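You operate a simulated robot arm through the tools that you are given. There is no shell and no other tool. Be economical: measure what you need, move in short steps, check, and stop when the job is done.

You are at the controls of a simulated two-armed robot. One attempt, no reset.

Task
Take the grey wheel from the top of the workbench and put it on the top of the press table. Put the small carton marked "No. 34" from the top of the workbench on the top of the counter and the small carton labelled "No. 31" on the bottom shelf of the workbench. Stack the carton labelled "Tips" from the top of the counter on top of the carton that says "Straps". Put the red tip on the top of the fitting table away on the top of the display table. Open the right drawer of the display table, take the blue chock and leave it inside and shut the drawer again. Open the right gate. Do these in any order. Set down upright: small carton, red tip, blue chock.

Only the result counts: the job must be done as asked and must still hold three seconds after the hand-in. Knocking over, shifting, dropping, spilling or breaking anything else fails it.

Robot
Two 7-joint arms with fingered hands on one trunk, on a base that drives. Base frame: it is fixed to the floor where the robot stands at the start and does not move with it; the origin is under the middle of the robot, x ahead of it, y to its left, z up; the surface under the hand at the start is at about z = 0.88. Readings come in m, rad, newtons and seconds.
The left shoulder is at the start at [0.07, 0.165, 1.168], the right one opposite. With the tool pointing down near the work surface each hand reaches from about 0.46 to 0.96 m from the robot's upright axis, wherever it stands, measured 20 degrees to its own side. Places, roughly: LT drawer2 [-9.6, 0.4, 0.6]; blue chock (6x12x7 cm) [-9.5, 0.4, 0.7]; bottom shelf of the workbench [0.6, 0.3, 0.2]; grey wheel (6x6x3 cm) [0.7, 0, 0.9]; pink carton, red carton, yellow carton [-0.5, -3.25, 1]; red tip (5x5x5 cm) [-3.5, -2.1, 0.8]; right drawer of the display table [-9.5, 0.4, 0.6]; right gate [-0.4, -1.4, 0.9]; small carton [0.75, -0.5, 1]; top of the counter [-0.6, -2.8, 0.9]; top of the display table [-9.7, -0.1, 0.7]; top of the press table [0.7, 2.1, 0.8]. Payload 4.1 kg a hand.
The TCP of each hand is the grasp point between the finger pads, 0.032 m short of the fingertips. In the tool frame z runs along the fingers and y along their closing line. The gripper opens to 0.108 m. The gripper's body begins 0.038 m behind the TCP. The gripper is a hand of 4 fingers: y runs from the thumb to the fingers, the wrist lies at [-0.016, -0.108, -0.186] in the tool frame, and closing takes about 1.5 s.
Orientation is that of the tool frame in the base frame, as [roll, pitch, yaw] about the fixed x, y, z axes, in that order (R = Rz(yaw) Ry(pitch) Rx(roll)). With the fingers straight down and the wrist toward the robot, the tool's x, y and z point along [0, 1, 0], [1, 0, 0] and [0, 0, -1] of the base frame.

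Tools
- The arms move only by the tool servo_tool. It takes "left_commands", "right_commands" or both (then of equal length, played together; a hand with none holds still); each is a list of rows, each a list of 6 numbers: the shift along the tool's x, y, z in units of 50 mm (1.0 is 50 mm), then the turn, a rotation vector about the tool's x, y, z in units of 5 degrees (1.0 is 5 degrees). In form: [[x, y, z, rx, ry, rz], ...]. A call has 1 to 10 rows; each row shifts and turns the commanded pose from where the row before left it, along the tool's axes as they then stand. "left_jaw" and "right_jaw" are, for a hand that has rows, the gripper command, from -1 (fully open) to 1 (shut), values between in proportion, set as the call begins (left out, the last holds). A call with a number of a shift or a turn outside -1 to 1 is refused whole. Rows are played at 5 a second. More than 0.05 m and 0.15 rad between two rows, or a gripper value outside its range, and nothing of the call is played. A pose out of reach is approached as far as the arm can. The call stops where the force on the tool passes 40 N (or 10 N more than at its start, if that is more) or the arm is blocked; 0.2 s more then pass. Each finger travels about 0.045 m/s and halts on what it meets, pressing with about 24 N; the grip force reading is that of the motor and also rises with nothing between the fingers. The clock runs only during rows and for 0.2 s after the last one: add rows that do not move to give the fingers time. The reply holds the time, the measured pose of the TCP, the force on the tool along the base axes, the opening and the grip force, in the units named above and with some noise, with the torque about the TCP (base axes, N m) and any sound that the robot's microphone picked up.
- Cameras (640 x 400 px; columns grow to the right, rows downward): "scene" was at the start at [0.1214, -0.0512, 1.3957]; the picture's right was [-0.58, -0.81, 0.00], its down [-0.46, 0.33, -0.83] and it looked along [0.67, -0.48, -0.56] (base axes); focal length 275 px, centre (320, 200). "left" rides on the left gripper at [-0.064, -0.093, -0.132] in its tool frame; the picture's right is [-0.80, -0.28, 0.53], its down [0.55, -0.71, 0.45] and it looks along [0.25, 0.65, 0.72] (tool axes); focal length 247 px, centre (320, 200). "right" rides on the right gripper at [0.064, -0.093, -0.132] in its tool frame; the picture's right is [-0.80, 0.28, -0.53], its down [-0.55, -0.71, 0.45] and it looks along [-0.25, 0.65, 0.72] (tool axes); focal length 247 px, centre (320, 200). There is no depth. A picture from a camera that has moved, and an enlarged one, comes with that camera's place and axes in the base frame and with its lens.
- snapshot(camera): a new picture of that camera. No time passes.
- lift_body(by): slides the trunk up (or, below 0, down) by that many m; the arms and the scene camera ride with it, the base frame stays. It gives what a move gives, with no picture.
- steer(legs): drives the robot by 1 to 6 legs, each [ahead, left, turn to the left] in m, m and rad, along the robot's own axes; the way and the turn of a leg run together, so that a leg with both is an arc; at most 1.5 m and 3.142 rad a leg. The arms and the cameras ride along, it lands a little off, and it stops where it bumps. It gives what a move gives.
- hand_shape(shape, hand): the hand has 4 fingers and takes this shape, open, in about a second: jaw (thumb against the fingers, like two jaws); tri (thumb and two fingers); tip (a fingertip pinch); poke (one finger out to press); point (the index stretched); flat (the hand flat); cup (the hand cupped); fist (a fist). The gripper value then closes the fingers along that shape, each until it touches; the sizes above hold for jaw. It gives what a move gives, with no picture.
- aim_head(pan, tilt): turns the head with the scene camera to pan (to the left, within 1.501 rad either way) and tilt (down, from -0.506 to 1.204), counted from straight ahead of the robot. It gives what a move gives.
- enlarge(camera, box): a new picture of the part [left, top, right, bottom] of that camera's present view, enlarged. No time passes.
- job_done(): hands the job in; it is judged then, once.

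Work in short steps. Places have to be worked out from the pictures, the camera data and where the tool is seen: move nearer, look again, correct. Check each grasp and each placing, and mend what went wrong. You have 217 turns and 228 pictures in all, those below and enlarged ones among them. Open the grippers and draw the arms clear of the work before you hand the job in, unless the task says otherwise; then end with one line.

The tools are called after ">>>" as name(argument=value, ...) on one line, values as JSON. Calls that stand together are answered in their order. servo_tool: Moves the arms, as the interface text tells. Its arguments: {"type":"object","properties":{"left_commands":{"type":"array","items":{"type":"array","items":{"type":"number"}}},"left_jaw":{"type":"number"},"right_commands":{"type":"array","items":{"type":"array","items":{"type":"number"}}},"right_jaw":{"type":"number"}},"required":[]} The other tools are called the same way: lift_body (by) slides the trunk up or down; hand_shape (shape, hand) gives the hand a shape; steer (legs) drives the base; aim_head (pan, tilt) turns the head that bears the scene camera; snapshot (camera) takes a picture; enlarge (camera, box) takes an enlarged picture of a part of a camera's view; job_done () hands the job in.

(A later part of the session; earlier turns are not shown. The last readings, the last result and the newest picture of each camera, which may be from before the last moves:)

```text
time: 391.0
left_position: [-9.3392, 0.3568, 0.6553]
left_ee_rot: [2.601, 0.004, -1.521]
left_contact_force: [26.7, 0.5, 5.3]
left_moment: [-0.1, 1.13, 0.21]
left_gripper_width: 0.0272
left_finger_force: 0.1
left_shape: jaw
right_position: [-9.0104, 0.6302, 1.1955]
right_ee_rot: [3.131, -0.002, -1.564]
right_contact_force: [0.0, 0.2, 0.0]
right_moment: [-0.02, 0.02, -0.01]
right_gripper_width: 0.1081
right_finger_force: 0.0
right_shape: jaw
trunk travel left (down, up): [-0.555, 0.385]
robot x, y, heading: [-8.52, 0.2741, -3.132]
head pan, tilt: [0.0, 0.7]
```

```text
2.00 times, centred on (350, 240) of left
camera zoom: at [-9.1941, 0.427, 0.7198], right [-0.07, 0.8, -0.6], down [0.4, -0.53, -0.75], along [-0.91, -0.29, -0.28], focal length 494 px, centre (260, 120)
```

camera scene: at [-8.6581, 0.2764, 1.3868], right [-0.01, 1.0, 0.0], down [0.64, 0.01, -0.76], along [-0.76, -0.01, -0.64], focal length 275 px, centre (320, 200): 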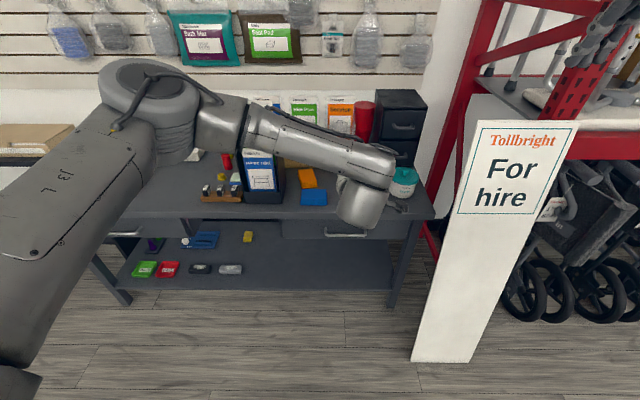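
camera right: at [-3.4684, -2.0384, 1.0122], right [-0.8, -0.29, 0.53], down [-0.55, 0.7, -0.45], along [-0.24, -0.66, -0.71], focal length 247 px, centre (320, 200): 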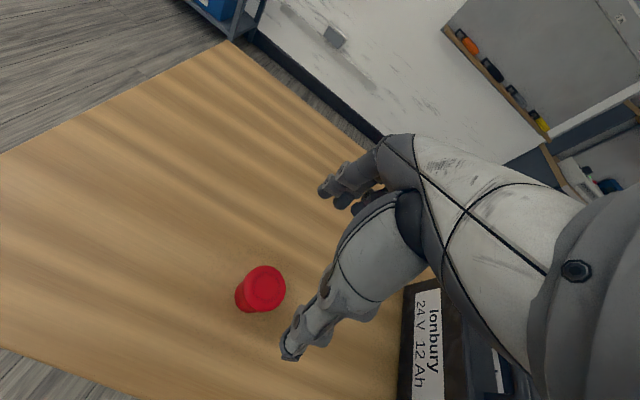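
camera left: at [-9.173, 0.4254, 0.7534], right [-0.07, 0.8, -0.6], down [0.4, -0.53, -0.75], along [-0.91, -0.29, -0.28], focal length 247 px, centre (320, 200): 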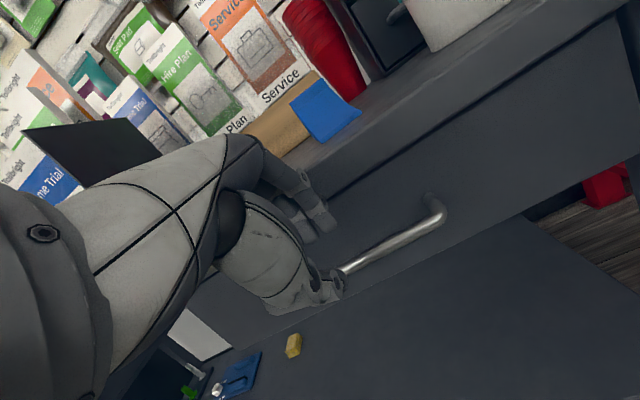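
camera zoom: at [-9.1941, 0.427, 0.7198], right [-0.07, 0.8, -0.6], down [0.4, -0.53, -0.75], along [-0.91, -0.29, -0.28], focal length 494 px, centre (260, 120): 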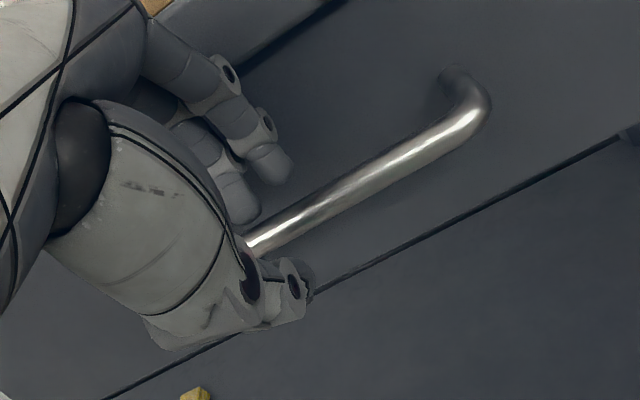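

The bar is now between fingers and thumb, fingertips touching the drawer front. I close on it.

>>> servo_tool(left_commands=[[0, 0, -0.08, 0, 0, 0], [0, 0, 0, 0, 0, 0], [0, 0, 0, 0, 0, 0], [0, 0, 0, 0, 0, 0], [0, 0, 0, 0, 0, 0]], left_jaw=1)

>>> enlarge(camera="left", box=[240, 140, 460, 340])

```text
time: 392.2
left_position: [-9.34, 0.354, 0.6582]
left_ee_rot: [2.598, 0.004, -1.521]
left_contact_force: [9.8, -2.0, 7.3]
left_moment: [-0.05, -0.1, 0.07]
left_gripper_width: 0.0015
left_finger_force: 24.1
left_shape: jaw
right_position: [-9.0118, 0.6287, 1.195]
right_ee_rot: [3.134, -0.001, -1.564]
right_contact_force: [-0.8, 1.5, -0.2]
right_moment: [-0.03, 0.01, 0.04]
right_gripper_width: 0.1078
right_finger_force: 0.0
right_shape: jaw
trunk travel left (down, up): [-0.555, 0.385]
robot x, y, heading: [-8.5212, 0.2737, -3.131]
head pan, tilt: [0.0, 0.7]
```

```text
2.00 times, centred on (350, 240) of left
camera zoom: at [-9.1951, 0.4256, 0.7229], right [-0.07, 0.8, -0.6], down [0.4, -0.53, -0.75], along [-0.91, -0.29, -0.28], focal length 494 px, centre (260, 120)
```

zoom: 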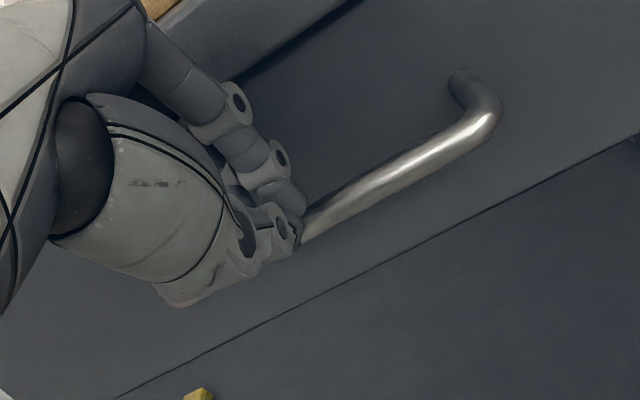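

The fingers closed around the bar. I pull along +x gently and watch whether the drawer follows.

>>> servo_tool(left_commands=[[0, -0.343, -0.206, 0, 0, 0], [0, -0.343, -0.206, 0, 0, 0], [0, -0.343, -0.206, 0, 0, 0], [0, 0, 0, 0, 0, 0]])

>>> snapshot(camera="left")

```text
time: 393.2
left_position: [-9.2807, 0.3564, 0.657]
left_ee_rot: [2.599, 0.004, -1.522]
left_contact_force: [-0.9, -5.1, 12.7]
left_moment: [0.04, 0.38, 0.14]
left_gripper_width: 0.0002
left_finger_force: 24.1
left_shape: jaw
right_position: [-9.0134, 0.6287, 1.1939]
right_ee_rot: [3.133, -0.001, -1.564]
right_contact_force: [0.2, 0.1, 0.8]
right_moment: [0.01, 0.02, 0.01]
right_gripper_width: 0.1077
right_finger_force: 0.0
right_shape: jaw
trunk travel left (down, up): [-0.555, 0.385]
robot x, y, heading: [-8.5192, 0.2762, -3.133]
head pan, tilt: [0.0, 0.7]
```

```text
76 pictures are left
camera left: at [-9.1352, 0.4285, 0.7222], right [-0.07, 0.8, -0.6], down [0.4, -0.53, -0.75], along [-0.91, -0.29, -0.28], focal length 247 px, centre (320, 200)
```

left: 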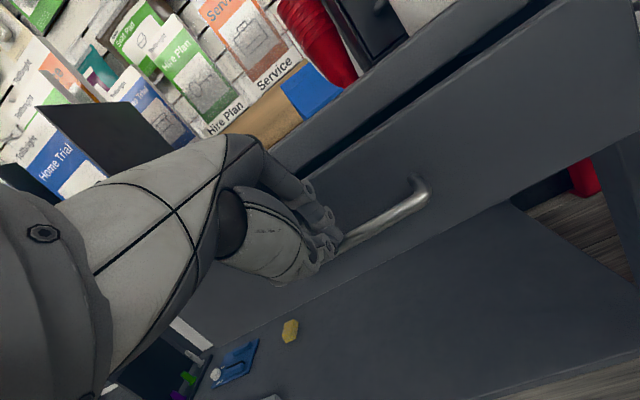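

The drawer follows. I pull a further 20 cm.

>>> servo_tool(left_commands=[[0, -0.6, -0.36, 0, 0, 0], [0, -0.6, -0.36, 0, 0, 0], [0, -0.6, -0.36, 0, 0, 0], [0, -0.6, -0.36, 0, 0, 0], [0, -0.6, -0.36, 0, 0, 0], [0, 0, 0, 0, 0, 0]])

>>> snapshot(camera="scene")

>>> snapshot(camera="left")

```text
time: 394.6
left_position: [-9.1057, 0.3662, 0.6549]
left_ee_rot: [2.603, 0.005, -1.52]
left_contact_force: [0.5, -0.5, 0.4]
left_moment: [-0.02, 0.0, -0.02]
left_gripper_width: 0.0
left_finger_force: 23.7
left_shape: jaw
right_position: [-9.013, 0.6289, 1.1935]
right_ee_rot: [3.135, -0.002, -1.565]
right_contact_force: [-1.0, -0.6, -0.8]
right_moment: [0.01, -0.02, 0.02]
right_gripper_width: 0.1077
right_finger_force: 0.1
right_shape: jaw
trunk travel left (down, up): [-0.555, 0.385]
robot x, y, heading: [-8.5221, 0.2771, -3.134]
head pan, tilt: [0.0, 0.7]
```

```text
75 pictures are left
camera scene: at [-8.6584, 0.2758, 1.2668], right [-0.01, 1.0, 0.0], down [0.64, 0.01, -0.76], along [-0.76, -0.01, -0.64], focal length 275 px, centre (320, 200)
```

scene: 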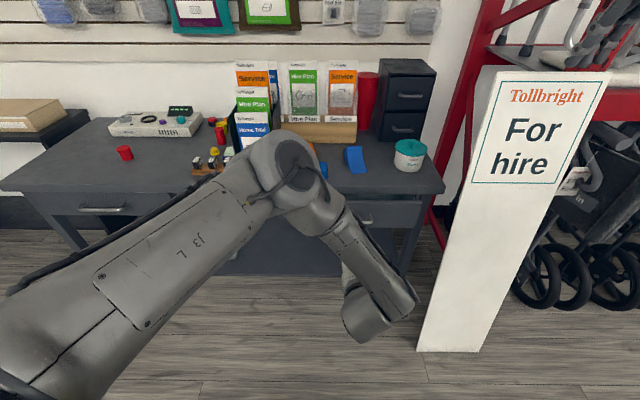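

```text
74 pictures are left
camera left: at [-8.961, 0.4381, 0.7195], right [-0.07, 0.8, -0.6], down [0.4, -0.53, -0.75], along [-0.91, -0.29, -0.28], focal length 247 px, centre (320, 200)
```

left: 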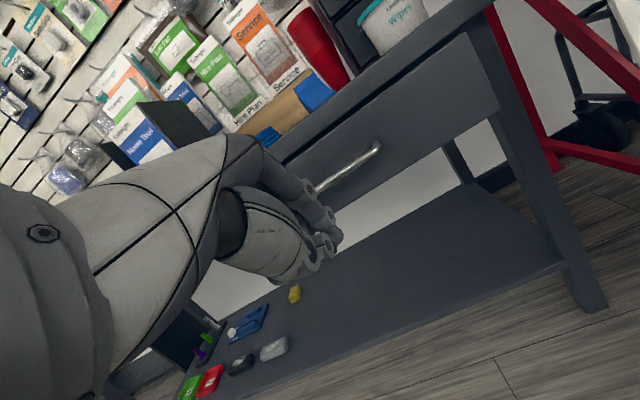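

The hand slipped off after about 6–7 cm, leaving the drawer ajar. Now I can grip the top edge of the drawer front from above. I raise the hand, level it and look.

>>> servo_tool(left_commands=[[0, 0.4, -0.7, 0, 0, 0], [0, 0.4, -0.7, 0, 0, 0], [0, 0.4, -0.7, 0, 0, 0], [0, 0.4, -0.7, 1, 0, 0], [0, 0.3, -0.7, 1, 0, 0], [0, 0, -0.5, 1, 0, 0], [0, 0, -0.3, 1, 0, 0], [0, 0, 0, 1, 0, 0], [0, 0, 0, 1, 0, 0], [0, 0, 0, 0, 0, 0]], left_jaw=-0.2)

>>> snapshot(camera="left")

>>> snapshot(camera="scene")

```text
time: 396.8
left_position: [-9.0865, 0.3673, 0.8937]
left_ee_rot: [3.126, 0.002, -1.523]
left_contact_force: [-0.2, -0.1, -0.7]
left_moment: [0.01, 0.01, 0.0]
left_gripper_width: 0.0648
left_finger_force: 0.1
left_shape: jaw
right_position: [-9.0135, 0.6301, 1.1943]
right_ee_rot: [3.135, -0.001, -1.563]
right_contact_force: [-0.4, 0.2, 1.1]
right_moment: [0.01, 0.01, -0.03]
right_gripper_width: 0.1076
right_finger_force: 0.0
right_shape: jaw
trunk travel left (down, up): [-0.555, 0.385]
robot x, y, heading: [-8.5198, 0.2803, -3.132]
head pan, tilt: [0.0, 0.7]
```

```text
73 pictures are left
camera left: at [-8.9947, 0.4345, 1.0232], right [0.24, 0.81, -0.53], down [0.72, -0.51, -0.46], along [-0.65, -0.28, -0.71], focal length 247 px, centre (320, 200)
```

left: 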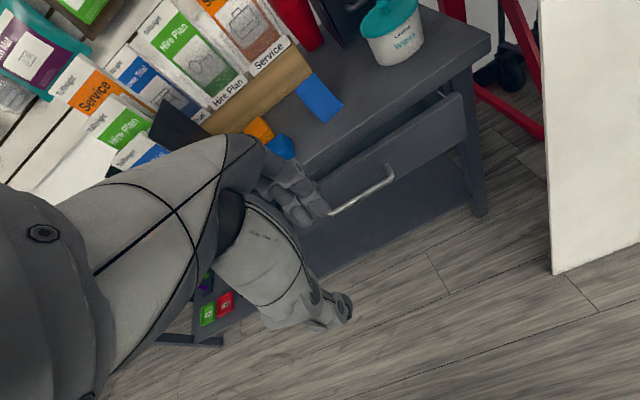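

```text
72 pictures are left
camera scene: at [-8.6577, 0.2765, 1.2669], right [-0.01, 1.0, 0.0], down [0.64, 0.01, -0.77], along [-0.76, -0.01, -0.64], focal length 275 px, centre (320, 200)
```

scene: 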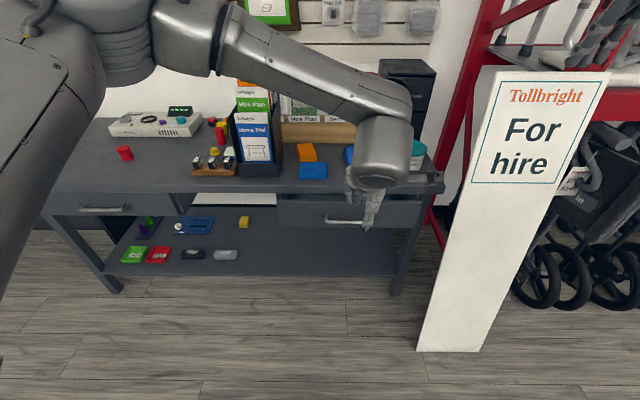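

The drawer front's top edge is near x ≈ −9.342, with a gap behind it to the table edge (−9.387). I'll pinch that edge from above: first position over it at z ≈ 0.78.

>>> servo_tool(left_commands=[[0, 0.9, 0, 0, 0, 0], [0, 0.9, 0, 0, 0, 0], [0, 0.9, 0, 0, 0, 0], [0, 0.9, 0, 0, 0, 0], [0, 0.9, 0.4, 0, 0, 0], [0, 0.6, 0.7, 0, 0, 0], [0, 0, 0.9, 0, 0, 0], [0, 0, 0.3, 0, 0, 0]], left_jaw=0.074)

>>> snapshot(camera="left")

>>> enlarge(camera="scene", box=[270, 130, 450, 260])

```text
time: 398.6
left_position: [-9.3448, 0.3531, 0.7799]
left_ee_rot: [3.128, 0.004, -1.522]
left_contact_force: [0.1, 0.2, -0.6]
left_moment: [-0.05, 0.01, -0.06]
left_gripper_width: 0.0502
left_finger_force: 0.1
left_shape: jaw
right_position: [-9.0143, 0.6305, 1.1934]
right_ee_rot: [3.133, -0.004, -1.563]
right_contact_force: [-0.7, 0.7, 0.5]
right_moment: [-0.03, 0.01, -0.01]
right_gripper_width: 0.1078
right_finger_force: 0.0
right_shape: jaw
trunk travel left (down, up): [-0.555, 0.385]
robot x, y, heading: [-8.5211, 0.2766, -3.13]
head pan, tilt: [0.0, 0.7]
```

```text
71 pictures are left
camera left: at [-9.2522, 0.4206, 0.9104], right [0.24, 0.81, -0.53], down [0.72, -0.51, -0.46], along [-0.65, -0.28, -0.71], focal length 247 px, centre (320, 200)
```

left: 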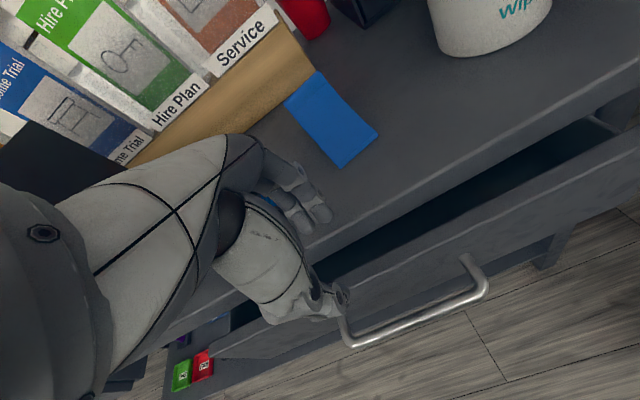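

```text
3.08 times, centred on (360, 195) of scene
camera zoom: at [-8.6581, 0.2763, 1.2669], right [-0.01, 1.0, 0.0], down [0.64, 0.01, -0.76], along [-0.76, -0.01, -0.64], focal length 846 px, centre (197, 215)
```

zoom: 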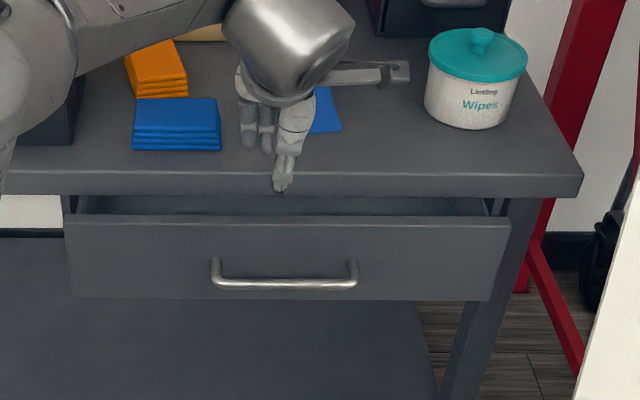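

Measured: drawer front panel x −9.346…−9.333, top z ≈ 0.683; table edge −9.39. I descend 9 cm to straddle the panel.

>>> servo_tool(left_commands=[[0, -0.04, 0.6, 0, 0, 0], [0, 0, 0.6, 0, 0, 0], [0, 0, 0.6, 0, 0, 0], [0, 0, 0, 0, 0, 0]])

>>> enlarge(camera="left", box=[240, 160, 480, 360])

```text
time: 399.2
left_position: [-9.3422, 0.3555, 0.7399]
left_ee_rot: [3.112, 0.01, -1.523]
left_contact_force: [16.2, -2.4, 27.3]
left_moment: [-0.33, 0.69, 0.21]
left_gripper_width: 0.0462
left_finger_force: 0.2
left_shape: jaw
right_position: [-9.0103, 0.63, 1.1944]
right_ee_rot: [3.134, -0.001, -1.564]
right_contact_force: [-0.4, 0.0, -0.1]
right_moment: [-0.04, -0.03, 0.03]
right_gripper_width: 0.1076
right_finger_force: 0.0
right_shape: jaw
trunk travel left (down, up): [-0.555, 0.385]
robot x, y, heading: [-8.5212, 0.2781, -3.136]
head pan, tilt: [0.0, 0.7]
stopped in row 3 (left hand): the force on the tool passed its limit at 51 N (the readings are from after the stop); the commanded pose is now the measured one
```

```text
2.00 times, centred on (360, 260) of left
camera zoom: at [-9.2478, 0.4238, 0.869], right [0.23, 0.82, -0.53], down [0.72, -0.51, -0.48], along [-0.66, -0.27, -0.7], focal length 494 px, centre (240, 80)
```

zoom: 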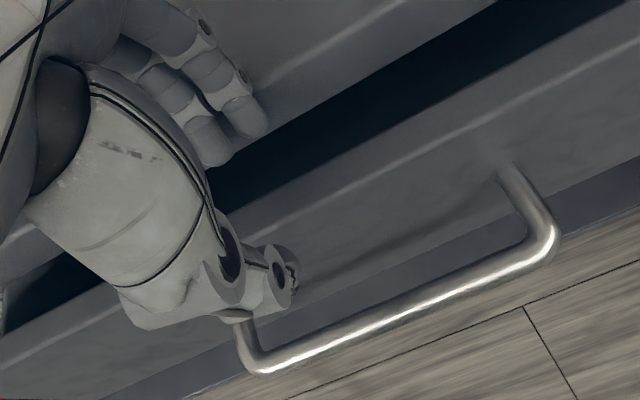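

The fingers landed on the table edge. I raise, narrow the opening to 4 cm, shift 6 mm toward me and try again.

>>> servo_tool(left_commands=[[0, 0, -0.6, 0.15, 0, 0], [0, -0.12, 0, 0, 0, 0], [0, 0, 0, 0, 0, 0], [0, 0, 0.6, 0, 0, 0], [0, 0, 0.4, 0, 0, 0], [0, 0, 0.4, 0, 0, 0], [0, 0, 0, 0, 0, 0]], left_jaw=0.26)

>>> enlarge(camera="left", box=[240, 160, 480, 360])

```text
time: 400.4
left_position: [-9.3424, 0.3568, 0.7396]
left_ee_rot: [3.112, 0.014, -1.519]
left_contact_force: [7.6, -1.4, 26.5]
left_moment: [-0.31, 0.79, 0.09]
left_gripper_width: 0.0391
left_finger_force: 0.1
left_shape: jaw
right_position: [-9.0124, 0.6298, 1.1939]
right_ee_rot: [3.136, -0.001, -1.564]
right_contact_force: [-0.8, 0.3, -1.1]
right_moment: [0.02, -0.04, 0.0]
right_gripper_width: 0.1076
right_finger_force: 0.0
right_shape: jaw
trunk travel left (down, up): [-0.555, 0.385]
robot x, y, heading: [-8.5237, 0.2743, -3.129]
head pan, tilt: [0.0, 0.7]
stopped in row 5 (left hand): the force on the tool passed its limit at 48 N (the readings are from after the stop); the commanded pose is now the measured one
```

```text
2.00 times, centred on (360, 260) of left
camera zoom: at [-9.2487, 0.4238, 0.8689], right [0.23, 0.82, -0.53], down [0.72, -0.51, -0.48], along [-0.66, -0.27, -0.7], focal length 494 px, centre (240, 80)
```

zoom: 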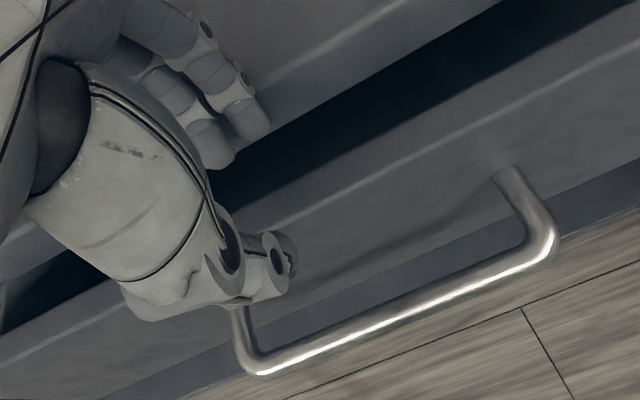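

Still catching the edge. I raise again and shift a full 2 cm toward me.

>>> servo_tool(left_commands=[[0, 0, -0.6, 0.3, 0, 0], [0, -0.4, 0, 0, 0, 0], [0, 0, 0, 0, 0, 0], [0, 0, 0.6, 0, 0, 0], [0, 0, 0.4, 0, 0, 0], [0, 0, 0.3, 0, 0, 0], [0, 0, 0, 0, 0, 0]])

>>> enlarge(camera="left", box=[240, 160, 480, 360])

```text
time: 401.8
left_position: [-9.3252, 0.3574, 0.7124]
left_ee_rot: [3.127, 0.021, -1.52]
left_contact_force: [14.9, -3.4, 30.0]
left_moment: [-0.14, 1.14, 0.31]
left_gripper_width: 0.0376
left_finger_force: 0.1
left_shape: jaw
right_position: [-9.0103, 0.6283, 1.1959]
right_ee_rot: [3.132, -0.002, -1.564]
right_contact_force: [-0.5, 1.1, -0.7]
right_moment: [0.04, -0.01, 0.02]
right_gripper_width: 0.1076
right_finger_force: 0.0
right_shape: jaw
trunk travel left (down, up): [-0.555, 0.385]
robot x, y, heading: [-8.5221, 0.2734, -3.132]
head pan, tilt: [0.0, 0.7]
stopped in row 7 (left hand): the force on the tool passed its limit at 41 N (the readings are from after the stop); the commanded pose is now the measured one
```

```text
2.00 times, centred on (360, 260) of left
camera zoom: at [-9.2332, 0.4238, 0.8438], right [0.23, 0.82, -0.52], down [0.73, -0.5, -0.47], along [-0.65, -0.27, -0.71], focal length 494 px, centre (240, 80)
```

zoom: 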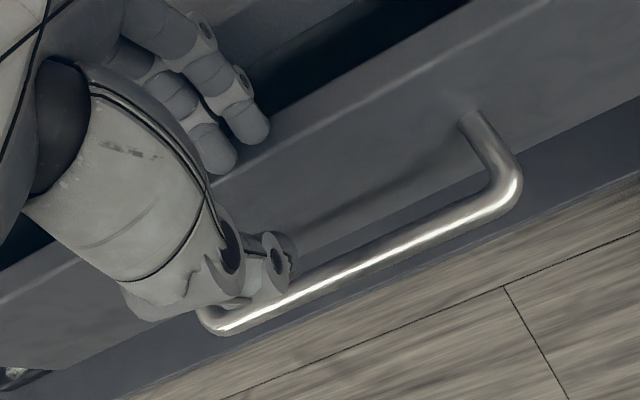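

Now the tips are on the panel's top; the right spot is between. I raise, shift 9 mm back and descend.

>>> servo_tool(left_commands=[[0, 0, -0.8, 0, 0, 0], [0, 0.17, 0, 0, 0, 0], [0, 0, 0, 0, 0, 0], [0, 0, 0.7, 0, 0, 0], [0, 0, 0.4, 0, 0, 0], [0, 0, 0.2, 0, 0, 0], [0, 0, 0, 0, 0, 0]])

>>> enlarge(camera="left", box=[240, 160, 480, 360])

```text
time: 402.9
left_position: [-9.3294, 0.3596, 0.7126]
left_ee_rot: [3.127, 0.022, -1.524]
left_contact_force: [29.2, -3.5, 25.9]
left_moment: [-0.38, 1.5, 0.68]
left_gripper_width: 0.0351
left_finger_force: 0.0
left_shape: jaw
right_position: [-9.0075, 0.6294, 1.1958]
right_ee_rot: [3.131, -0.001, -1.562]
right_contact_force: [-0.3, -0.3, 0.1]
right_moment: [0.08, 0.05, 0.02]
right_gripper_width: 0.1078
right_finger_force: 0.2
right_shape: jaw
trunk travel left (down, up): [-0.555, 0.385]
robot x, y, heading: [-8.5224, 0.2823, -3.131]
head pan, tilt: [0.0, 0.7]
stopped in row 5 (left hand): the force on the tool passed its limit at 58 N (the readings are from after the stop); the commanded pose is now the measured one
```

```text
2.00 times, centred on (360, 260) of left
camera zoom: at [-9.2372, 0.4256, 0.8446], right [0.24, 0.82, -0.52], down [0.72, -0.5, -0.47], along [-0.65, -0.26, -0.71], focal length 494 px, centre (240, 80)
```

zoom: 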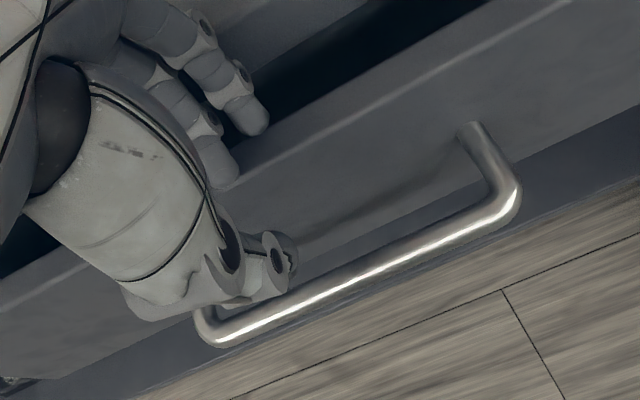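

The gap is too tight for the fingers. But with the drawer ajar, the table edge no longer obstructs a vertical grip on the handle (bar now at x ≈ −9.30, z 0.635). I raise, straighten the yaw, and come down on the bar with a 3 cm opening.

>>> servo_tool(left_commands=[[0, 0, -0.9, 0, 0, 0], [0, 0, -0.5, 0, 0.2, 0.55], [0, -0.6, 0, 0, 0, 0], [0, 0, 0, 0, 0, 0]], left_jaw=0.445)

>>> snapshot(camera="left")

```text
time: 403.9
left_position: [-9.3049, 0.3585, 0.7774]
left_ee_rot: [3.133, 0.001, -1.57]
left_contact_force: [0.3, 0.0, -0.2]
left_moment: [-0.03, -0.01, 0.01]
left_gripper_width: 0.0304
left_finger_force: 0.0
left_shape: jaw
right_position: [-9.0139, 0.6292, 1.1919]
right_ee_rot: [3.135, -0.002, -1.563]
right_contact_force: [-1.1, 0.7, 0.4]
right_moment: [0.01, 0.01, 0.01]
right_gripper_width: 0.1076
right_finger_force: 0.0
right_shape: jaw
trunk travel left (down, up): [-0.555, 0.385]
robot x, y, heading: [-8.5217, 0.2789, -3.129]
head pan, tilt: [0.0, 0.7]
```

```text
65 pictures are left
camera left: at [-9.2091, 0.4231, 0.9073], right [0.28, 0.8, -0.53], down [0.7, -0.55, -0.45], along [-0.66, -0.25, -0.71], focal length 247 px, centre (320, 200)
```

left: 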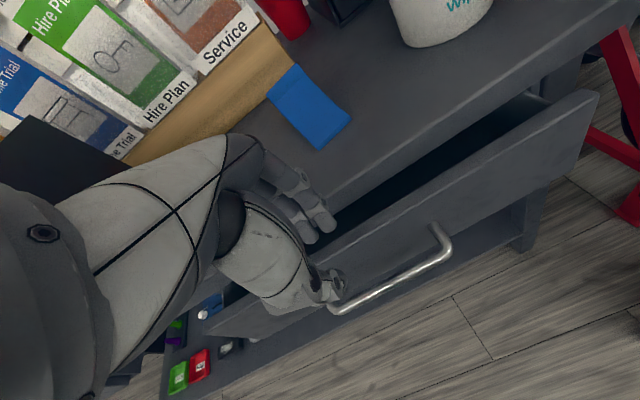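

The bar is at x = −9.302. I nudge 4 mm toward me and descend to z ≈ 0.652 in steps.

>>> servo_tool(left_commands=[[0, -0.08, 0.6, 0, 0, 0], [0, 0, 0.7, 0, 0, 0], [0, 0, 0.6, 0, 0, 0], [0, 0, 0.5, 0, 0, 0], [0, 0, 0.1, 0, 0, 0], [0, 0, 0, 0, 0, 0]])

>>> enlarge(camera="left", box=[240, 160, 480, 360])

```text
time: 404.7
left_position: [-9.3053, 0.3584, 0.7001]
left_ee_rot: [3.115, 0.008, -1.567]
left_contact_force: [2.9, -0.7, 19.4]
left_moment: [-0.25, 0.57, 0.04]
left_gripper_width: 0.0299
left_finger_force: 0.1
left_shape: jaw
right_position: [-9.0109, 0.6277, 1.1949]
right_ee_rot: [3.134, -0.002, -1.562]
right_contact_force: [0.0, 0.6, -0.4]
right_moment: [-0.01, -0.01, 0.01]
right_gripper_width: 0.1077
right_finger_force: 0.1
right_shape: jaw
trunk travel left (down, up): [-0.555, 0.385]
robot x, y, heading: [-8.5229, 0.278, -3.127]
head pan, tilt: [0.0, 0.7]
stopped in row 3 (left hand): the force on the tool passed its limit at 52 N (the readings are from after the stop); the commanded pose is now the measured one
```

```text
2.00 times, centred on (360, 260) of left
camera zoom: at [-9.2079, 0.4224, 0.8306], right [0.27, 0.8, -0.53], down [0.7, -0.54, -0.47], along [-0.67, -0.25, -0.7], focal length 494 px, centre (240, 80)
```

zoom: 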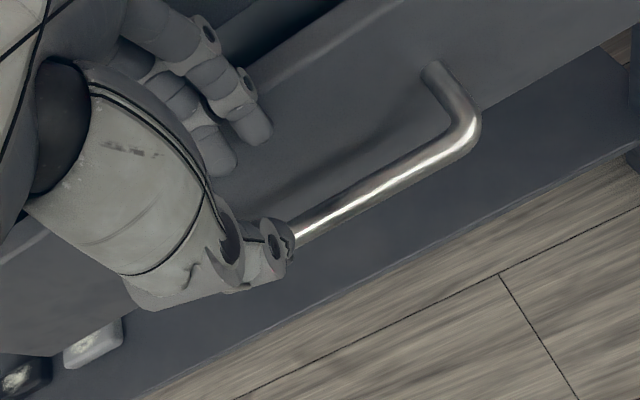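

The thumb seems to land on the bar. I raise, open to 5 cm, shift 12 mm toward me and descend again.

>>> servo_tool(left_commands=[[0, 0, -0.7, 0.15, 0, 0], [0, -0.24, 0, 0.1, 0, 0], [0, 0, 0, 0, 0, 0], [0, 0, 0.6, 0, 0, 0], [0, 0, 0.5, 0, 0, 0], [0, 0, 0.4, 0, 0, 0], [0, 0, 0.2, 0, 0, 0], [0, 0, 0, 0, 0, 0]], left_jaw=0.074)

>>> enlarge(camera="left", box=[240, 160, 480, 360])

```text
time: 405.9
left_position: [-9.297, 0.3606, 0.6963]
left_ee_rot: [3.13, 0.011, -1.566]
left_contact_force: [3.2, 1.0, 3.8]
left_moment: [-0.04, 0.07, 0.0]
left_gripper_width: 0.0486
left_finger_force: 0.2
left_shape: jaw
right_position: [-9.0147, 0.6289, 1.1938]
right_ee_rot: [3.138, -0.001, -1.561]
right_contact_force: [0.0, 0.0, -0.3]
right_moment: [0.0, -0.01, -0.02]
right_gripper_width: 0.1077
right_finger_force: 0.0
right_shape: jaw
trunk travel left (down, up): [-0.555, 0.385]
robot x, y, heading: [-8.5207, 0.28, -3.13]
head pan, tilt: [0.0, 0.7]
stopped in row 5 (left hand): the force on the tool passed its limit at 50 N (the readings are from after the stop); the commanded pose is now the measured one
```

```text
2.00 times, centred on (360, 260) of left
camera zoom: at [-9.2019, 0.4233, 0.8277], right [0.27, 0.81, -0.53], down [0.7, -0.54, -0.46], along [-0.66, -0.24, -0.71], focal length 494 px, centre (240, 80)
```

zoom: 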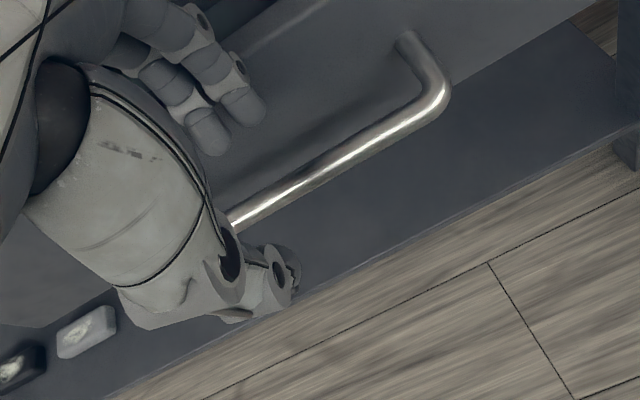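

The bent knuckles hit the panel's top when the hand is vertical. A moderate 18° tilt should let the fingers in deeper: I raise, tilt, and approach along the tool axis.

>>> servo_tool(left_commands=[[0, 0, -0.9, 0, 0, 0], [0, -0.38, 0, -0.9, 0, 0], [0, -0.39, 0, -0.9, 0, 0], [0, 0, 0, -0.9, 0, 0], [0, 0, 0, -0.9, 0, 0], [0, 0, 0.6, 0, 0, 0], [0, 0, 0.5, 0, 0, 0], [0, 0, 0.4, 0, 0, 0], [0, 0, 0.3, 0, 0, 0], [0, 0, 0, 0, 0, 0]])

>>> enlarge(camera="left", box=[240, 160, 480, 360])

```text
time: 408.1
left_position: [-9.2857, 0.3608, 0.6541]
left_ee_rot: [2.815, 0.011, -1.566]
left_contact_force: [0.0, -0.1, -0.5]
left_moment: [-0.01, 0.05, 0.03]
left_gripper_width: 0.0499
left_finger_force: 0.1
left_shape: jaw
right_position: [-9.0141, 0.6292, 1.1928]
right_ee_rot: [3.136, -0.002, -1.561]
right_contact_force: [0.0, -0.1, 0.2]
right_moment: [-0.02, 0.0, -0.03]
right_gripper_width: 0.1078
right_finger_force: 0.0
right_shape: jaw
trunk travel left (down, up): [-0.555, 0.385]
robot x, y, heading: [-8.5254, 0.2732, -3.134]
head pan, tilt: [0.0, 0.7]
```

```text
2.00 times, centred on (360, 260) of left
camera zoom: at [-9.1556, 0.4238, 0.7491], right [0.09, 0.81, -0.59], down [0.53, -0.54, -0.66], along [-0.84, -0.25, -0.48], focal length 494 px, centre (240, 80)
```

zoom: 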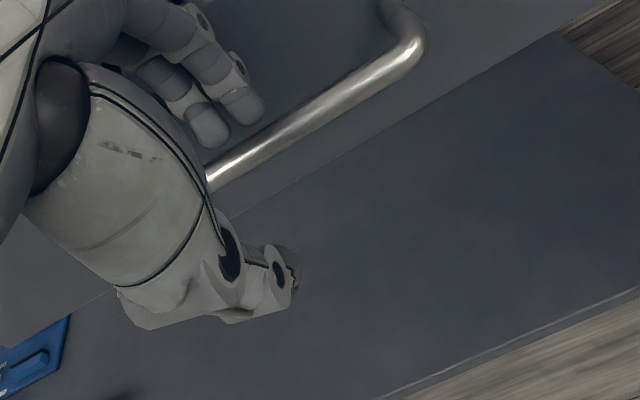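

No contact this time, with the bar well inside the fingers. One more centimetre in, then close.

>>> servo_tool(left_commands=[[0, 0, 0.2, 0, 0, 0], [0, 0, 0, 0, 0, 0]])

>>> servo_tool(left_commands=[[0, 0, 0, 0, 0, 0], [0, 0, 0, 0, 0, 0], [0, 0, 0, 0, 0, 0], [0, 0, 0, 0, 0, 0], [0, 0, 0, 0, 0, 0], [0, 0, 0, 0, 0, 0]], left_jaw=1)

>>> enlarge(camera="left", box=[240, 160, 480, 360])

```text
time: 408.7
left_position: [-9.29, 0.36, 0.6441]
left_ee_rot: [2.817, 0.013, -1.566]
left_contact_force: [-0.9, 0.1, 0.1]
left_moment: [0.0, -0.05, 0.02]
left_gripper_width: 0.0502
left_finger_force: 0.1
left_shape: jaw
right_position: [-9.0149, 0.6285, 1.1928]
right_ee_rot: [3.137, -0.002, -1.562]
right_contact_force: [-0.2, -0.2, 0.6]
right_moment: [0.01, 0.01, 0.04]
right_gripper_width: 0.1077
right_finger_force: 0.1
right_shape: jaw
trunk travel left (down, up): [-0.555, 0.385]
robot x, y, heading: [-8.5217, 0.2813, -3.13]
head pan, tilt: [0.0, 0.7]
```

```text
time: 410.1
left_position: [-9.2905, 0.3602, 0.6436]
left_ee_rot: [2.817, 0.012, -1.565]
left_contact_force: [-2.2, -0.3, 0.6]
left_moment: [-0.06, 0.08, -0.08]
left_gripper_width: 0.0146
left_finger_force: 23.9
left_shape: jaw
right_position: [-9.0158, 0.6292, 1.1924]
right_ee_rot: [3.138, -0.002, -1.563]
right_contact_force: [0.0, 0.3, 0.5]
right_moment: [0.02, 0.0, 0.0]
right_gripper_width: 0.1079
right_finger_force: 0.0
right_shape: jaw
trunk travel left (down, up): [-0.555, 0.385]
robot x, y, heading: [-8.5202, 0.2774, -3.132]
head pan, tilt: [0.0, 0.7]
```

```text
2.00 times, centred on (360, 260) of left
camera zoom: at [-9.1593, 0.4239, 0.7394], right [0.09, 0.81, -0.59], down [0.53, -0.54, -0.66], along [-0.84, -0.25, -0.48], focal length 494 px, centre (240, 80)
```

zoom: 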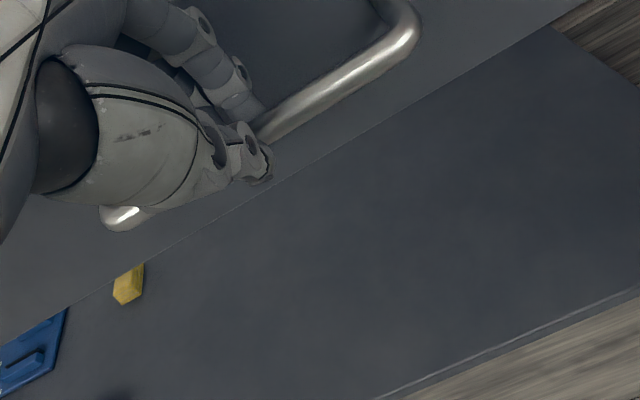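

A solid grip on the bar (0.0146 m). I pull 16 cm along +x.

>>> servo_tool(left_commands=[[0, -0.38, -0.13, 0, 0, 0], [0, -0.57, -0.19, 0, 0, 0], [0, -0.57, -0.19, 0, 0, 0], [0, -0.57, -0.19, 0, 0, 0], [0, -0.57, -0.19, 0, 0, 0], [0, -0.57, -0.19, 0, 0, 0], [0, 0, 0, 0, 0, 0]])

>>> snapshot(camera="scene")

```text
time: 411.7
left_position: [-9.1199, 0.3605, 0.6433]
left_ee_rot: [2.817, 0.011, -1.564]
left_contact_force: [1.0, -11.0, -1.7]
left_moment: [-0.2, -0.06, 0.15]
left_gripper_width: 0.0139
left_finger_force: 24.0
left_shape: jaw
right_position: [-9.015, 0.6281, 1.1937]
right_ee_rot: [3.139, -0.001, -1.563]
right_contact_force: [0.7, 0.0, -0.3]
right_moment: [-0.03, 0.03, 0.0]
right_gripper_width: 0.1079
right_finger_force: 0.1
right_shape: jaw
trunk travel left (down, up): [-0.555, 0.385]
robot x, y, heading: [-8.5231, 0.2747, -3.129]
head pan, tilt: [0.0, 0.7]
```

```text
60 pictures are left
camera scene: at [-8.6582, 0.2748, 1.2668], right [-0.01, 1.0, 0.0], down [0.64, 0.01, -0.76], along [-0.76, -0.01, -0.64], focal length 275 px, centre (320, 200)
```

scene: 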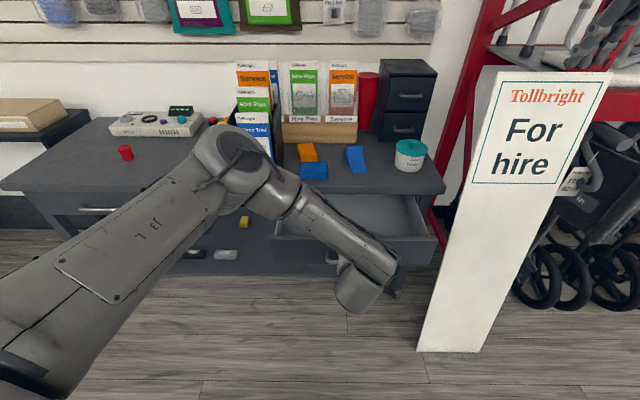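

The drawer is open about 22 cm. I release the handle, withdraw the left hand up, and raise the right hand well above the sign.

>>> servo_tool(left_commands=[[0, 0, 0, 0, 0, 0], [0, 0, 0, 0, 0, 0], [0, 0, 0, 0, 0, 0], [0, 0, -0.7, 0, 0, 0], [0, 0, -0.9, 0, 0, 0], [0, 0, -0.9, 0.9, 0, 0], [0, 0, -0.9, 0.9, 0, 0], [0, 0, -0.9, 0.9, 0, 0], [0, 0, -0.9, 0.95, 0, 0], [0, 0, -0.9, 0, 0, 0]], right_commands=[[0, 0, 0, 0, 0, 0], [0, 0, 0, 0, 0, 0], [0, 0, 0, 0, 0, 0], [0, 0, -0.8, 0, 0, 0], [0, 0, -0.8, 0, 0, 0], [0, 0, -0.8, 0, 0, 0], [0, 0, -0.8, 0, 0, 0], [0, 0, -0.8, 0, 0, 0], [0, 0, -0.8, 0, 0, 0], [0, 0, 0, 0, 0, 0]], left_jaw=0.1)

>>> servo_tool(left_commands=[[0, 0, -0.3, 0, 0, -1], [0, 0, -0.3, 0, 0, -1], [0, 0, 0, 0, 0, -1], [0, 0, 0, 0, 0, -1], [0, 0, 0, 0, 0, -1], [0, 0, 0, 0, 0, -1], [0, 0, 0, 0, 0, -1], [0, 0, 0, 0, 0, -1], [0, 0, 0, 0, 0, -1]], left_jaw=-1)

>>> servo_tool(left_commands=[[0, 0, 0, 0, 0, -1], [0, 0, 0, 0, 0, -1], [0, 0, 0, 0, 0, -1], [0, 0, 0, 0, 0, -1], [0, 0, 0, 0, 0, -1], [0, 0, 0, 0, 0, -1], [0, 0, 0, 0, 0, -1], [0, 0, 0, 0, 0, -1], [0, 0, 0, 0, 0, -0.7]])

>>> snapshot(camera="scene")

```text
time: 413.9
left_position: [-9.0577, 0.3587, 0.9401]
left_ee_rot: [3.133, 0.01, -1.567]
left_contact_force: [-0.1, -0.2, 0.5]
left_moment: [-0.03, 0.02, 0.02]
left_gripper_width: 0.0485
left_finger_force: 0.1
left_shape: jaw
right_position: [-9.0136, 0.6285, 1.4322]
right_ee_rot: [3.137, -0.004, -1.564]
right_contact_force: [1.0, 0.2, 0.1]
right_moment: [-0.02, 0.02, 0.01]
right_gripper_width: 0.1076
right_finger_force: 0.1
right_shape: jaw
trunk travel left (down, up): [-0.555, 0.385]
robot x, y, heading: [-8.5204, 0.2748, -3.13]
head pan, tilt: [0.0, 0.7]
```

```text
time: 415.9
left_position: [-9.0587, 0.358, 0.9687]
left_ee_rot: [-3.138, 0.012, -0.779]
left_contact_force: [-0.4, 0.6, 0.3]
left_moment: [-0.01, -0.01, 0.0]
left_gripper_width: 0.1076
left_finger_force: 0.1
left_shape: jaw
right_position: [-9.014, 0.6288, 1.4329]
right_ee_rot: [3.137, -0.003, -1.564]
right_contact_force: [0.2, 0.7, 1.2]
right_moment: [-0.01, -0.02, 0.03]
right_gripper_width: 0.1078
right_finger_force: 0.0
right_shape: jaw
trunk travel left (down, up): [-0.555, 0.385]
robot x, y, heading: [-8.5217, 0.2784, -3.131]
head pan, tilt: [0.0, 0.7]
```

```text
time: 417.9
left_position: [-9.0576, 0.3575, 0.9699]
left_ee_rot: [-3.128, 0.008, -0.022]
left_contact_force: [0.3, 0.5, -0.3]
left_moment: [-0.01, 0.02, 0.0]
left_gripper_width: 0.1075
left_finger_force: 0.0
left_shape: jaw
right_position: [-9.0139, 0.6278, 1.4311]
right_ee_rot: [3.137, -0.002, -1.563]
right_contact_force: [1.0, -0.1, 0.0]
right_moment: [0.01, 0.02, 0.02]
right_gripper_width: 0.1078
right_finger_force: 0.0
right_shape: jaw
trunk travel left (down, up): [-0.555, 0.385]
robot x, y, heading: [-8.5223, 0.2809, -3.13]
head pan, tilt: [0.0, 0.7]
```

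```text
59 pictures are left
camera scene: at [-8.6581, 0.2759, 1.2668], right [-0.01, 1.0, 0.0], down [0.64, 0.01, -0.76], along [-0.76, -0.01, -0.64], focal length 275 px, centre (320, 200)
```

scene: 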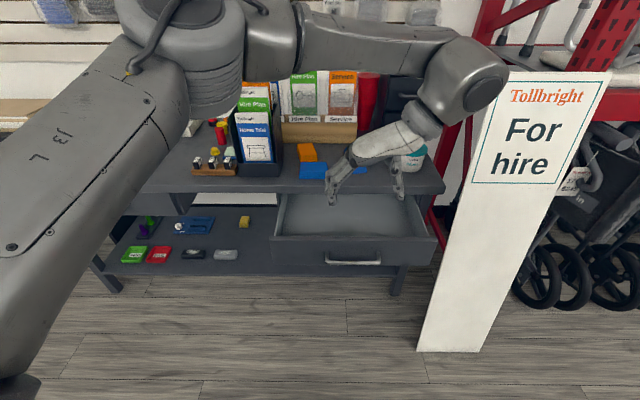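

The drawer is open and empty. Reaching the chock suits the right hand better (wrist turned inward, away from the sign). I unwind the left hand and move it out to the left, turn the right hand clockwise, then reposition the base.

>>> servo_tool(left_commands=[[0, 0.8, -0.3, 0, 0, 0.5], [0, 0.8, -0.3, 0, 0, 0.5], [0, 0.8, -0.3, 0, 0, 0.5], [0, 0.8, -0.3, 0, 0, 0.5], [0, 0.8, 0, 0, 0, 0.5], [0, 0.8, 0, 0, 0, 0.5], [0, 0.8, 0, 0, 0, 0.5], [0, 0.8, 0, 0, 0, 0.5], [0, 0, 0, 0, 0, 1], [0, 0, 0, 0, 0, 1]], right_commands=[[0, 0, 0, 0, 0, 1], [0, 0, 0, 0, 0, 1], [0, 0, 0, 0, 0, 1], [0, 0, 0, 0, 0, 1], [0, 0, 0, 0, 0, 1], [0, 0, 0, 0, 0, 1], [0, 0, 0, 0, 0, 1], [0, 0, 0, 0, 0, 1], [0, 0, 0, 0, 0, 1], [0, 0, 0, 0, 0, 1]])

>>> servo_tool(left_commands=[[0, 0, 0, 0, 0, 1], [0, 0, 0, 0, 0, 1], [0, 0, 0, 0, 0, 1], [0, 0, 0, 0, 0, 1], [0, 0, 0, 0, 0, 1], [0, 0, 0, 0, 0, 1]], right_commands=[[0, 0, 0, 0, 0, 1], [0, 0, 0, 0, 0, 1], [0, 0, 0, 0, 0, 1], [0, 0, 0, 0, 0, 1], [0, 0, 0, 0, 0, 1], [0, 0, 0, 0, 0, 0.7]])

>>> steer(legs=[[0, 0.18, -0.01], [0.2, 0, 0]])

>>> aim_head(pan=-0.3, tilt=0.75)

>>> snapshot(camera="scene")

>>> snapshot(camera="right")

```text
time: 420.1
left_position: [-9.1103, 0.0421, 1.0265]
left_ee_rot: [-3.133, 0.013, -0.545]
left_contact_force: [0.4, 0.0, 0.4]
left_moment: [0.03, 0.02, 0.02]
left_gripper_width: 0.1079
left_finger_force: 0.0
left_shape: jaw
right_position: [-9.0121, 0.6262, 1.433]
right_ee_rot: [3.137, -0.005, -2.436]
right_contact_force: [-0.7, -0.1, -0.4]
right_moment: [0.0, 0.0, 0.0]
right_gripper_width: 0.1077
right_finger_force: 0.0
right_shape: jaw
trunk travel left (down, up): [-0.555, 0.385]
robot x, y, heading: [-8.5288, 0.2773, -3.13]
head pan, tilt: [0.0, 0.7]
```

```text
time: 421.5
left_position: [-9.1122, 0.0435, 1.0259]
left_ee_rot: [3.141, 0.013, -1.068]
left_contact_force: [0.4, 0.1, -0.8]
left_moment: [-0.01, -0.04, -0.01]
left_gripper_width: 0.108
left_finger_force: 0.0
left_shape: jaw
right_position: [-9.0145, 0.6289, 1.4337]
right_ee_rot: [3.141, -0.005, -2.933]
right_contact_force: [0.0, -0.4, 0.5]
right_moment: [0.03, 0.01, 0.01]
right_gripper_width: 0.1077
right_finger_force: 0.0
right_shape: jaw
trunk travel left (down, up): [-0.555, 0.385]
robot x, y, heading: [-8.5201, 0.2824, -3.131]
head pan, tilt: [0.0, 0.7]
```

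```text
time: 424.2
left_position: [-9.3142, -0.1333, 1.0272]
left_ee_rot: [-3.14, 0.014, -1.078]
left_contact_force: [-0.2, 0.8, -0.1]
left_moment: [0.03, 0.03, 0.02]
left_gripper_width: 0.1078
left_finger_force: 0.0
left_shape: jaw
right_position: [-9.2124, 0.4524, 1.4335]
right_ee_rot: [-3.139, -0.006, -2.938]
right_contact_force: [-1.1, 1.1, -0.2]
right_moment: [0.02, -0.01, -0.04]
right_gripper_width: 0.1079
right_finger_force: 0.0
right_shape: jaw
trunk travel left (down, up): [-0.555, 0.385]
robot x, y, heading: [-8.7218, 0.0965, -3.136]
head pan, tilt: [0.0, 0.7]
```

```text
time: 425.0
left_position: [-9.3138, -0.1328, 1.0275]
left_ee_rot: [3.14, 0.014, -1.077]
left_contact_force: [-1.0, 0.5, 0.8]
left_moment: [0.0, 0.03, -0.03]
left_gripper_width: 0.1077
left_finger_force: 0.0
left_shape: jaw
right_position: [-9.2115, 0.4514, 1.4328]
right_ee_rot: [-3.14, -0.005, -2.94]
right_contact_force: [0.7, -0.4, -0.2]
right_moment: [0.03, 0.01, -0.01]
right_gripper_width: 0.1077
right_finger_force: 0.0
right_shape: jaw
trunk travel left (down, up): [-0.555, 0.385]
robot x, y, heading: [-8.7257, 0.0965, -3.135]
head pan, tilt: [-0.3, 0.75]
```

```text
58 pictures are left
camera scene: at [-8.8528, 0.1202, 1.2626], right [0.29, 0.96, 0.0], down [0.65, -0.2, -0.73], along [-0.7, 0.21, -0.68], focal length 275 px, centre (320, 200)
```

scene: 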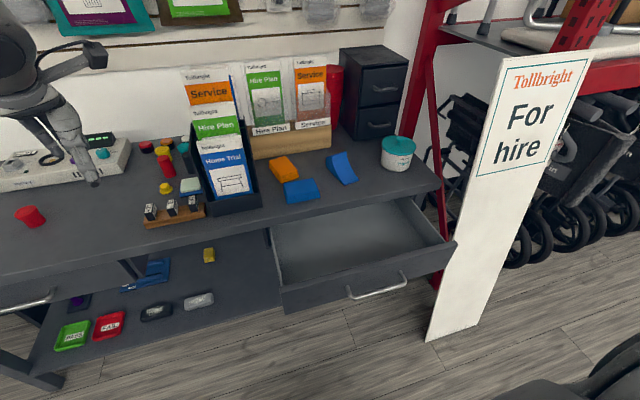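

```text
57 pictures are left
camera right: at [-9.2538, 0.3493, 1.5648], right [0.73, 0.44, 0.53], down [0.68, -0.58, -0.45], along [0.11, 0.68, -0.72], focal length 247 px, centre (320, 200)
```

right: 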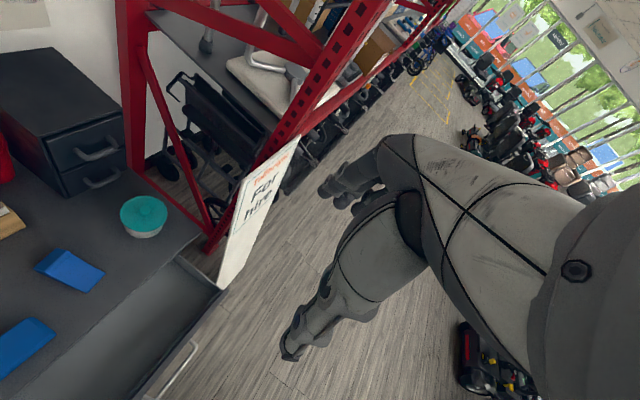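

Good overview. I enlarge the chock to measure it.

>>> enlarge(camera="scene", box=[260, 130, 460, 310])

>>> enlarge(camera="right", box=[0, 200, 160, 360])

```text
2.22 times, centred on (360, 220) of scene
camera zoom: at [-8.8528, 0.1202, 1.2626], right [0.29, 0.96, 0.0], down [0.65, -0.2, -0.73], along [-0.7, 0.21, -0.68], focal length 611 px, centre (231, 156)
```

zoom: 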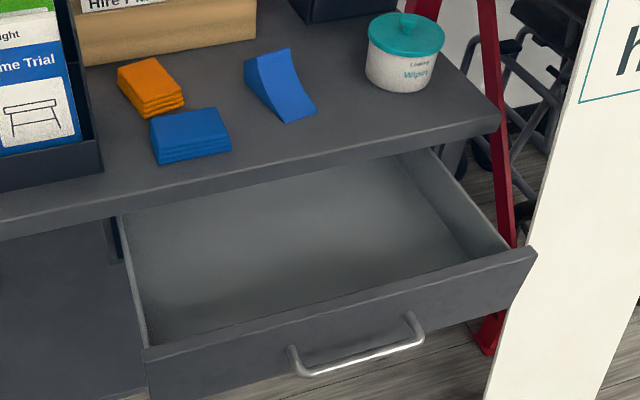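

```text
2.50 times, centred on (80, 280) of right
camera zoom: at [-9.2538, 0.3493, 1.5648], right [0.73, 0.44, 0.53], down [0.68, -0.58, -0.45], along [0.11, 0.68, -0.72], focal length 617 px, centre (920, 0)
```

zoom: 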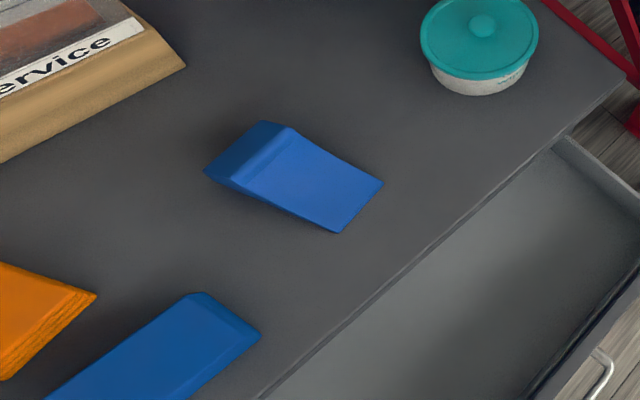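

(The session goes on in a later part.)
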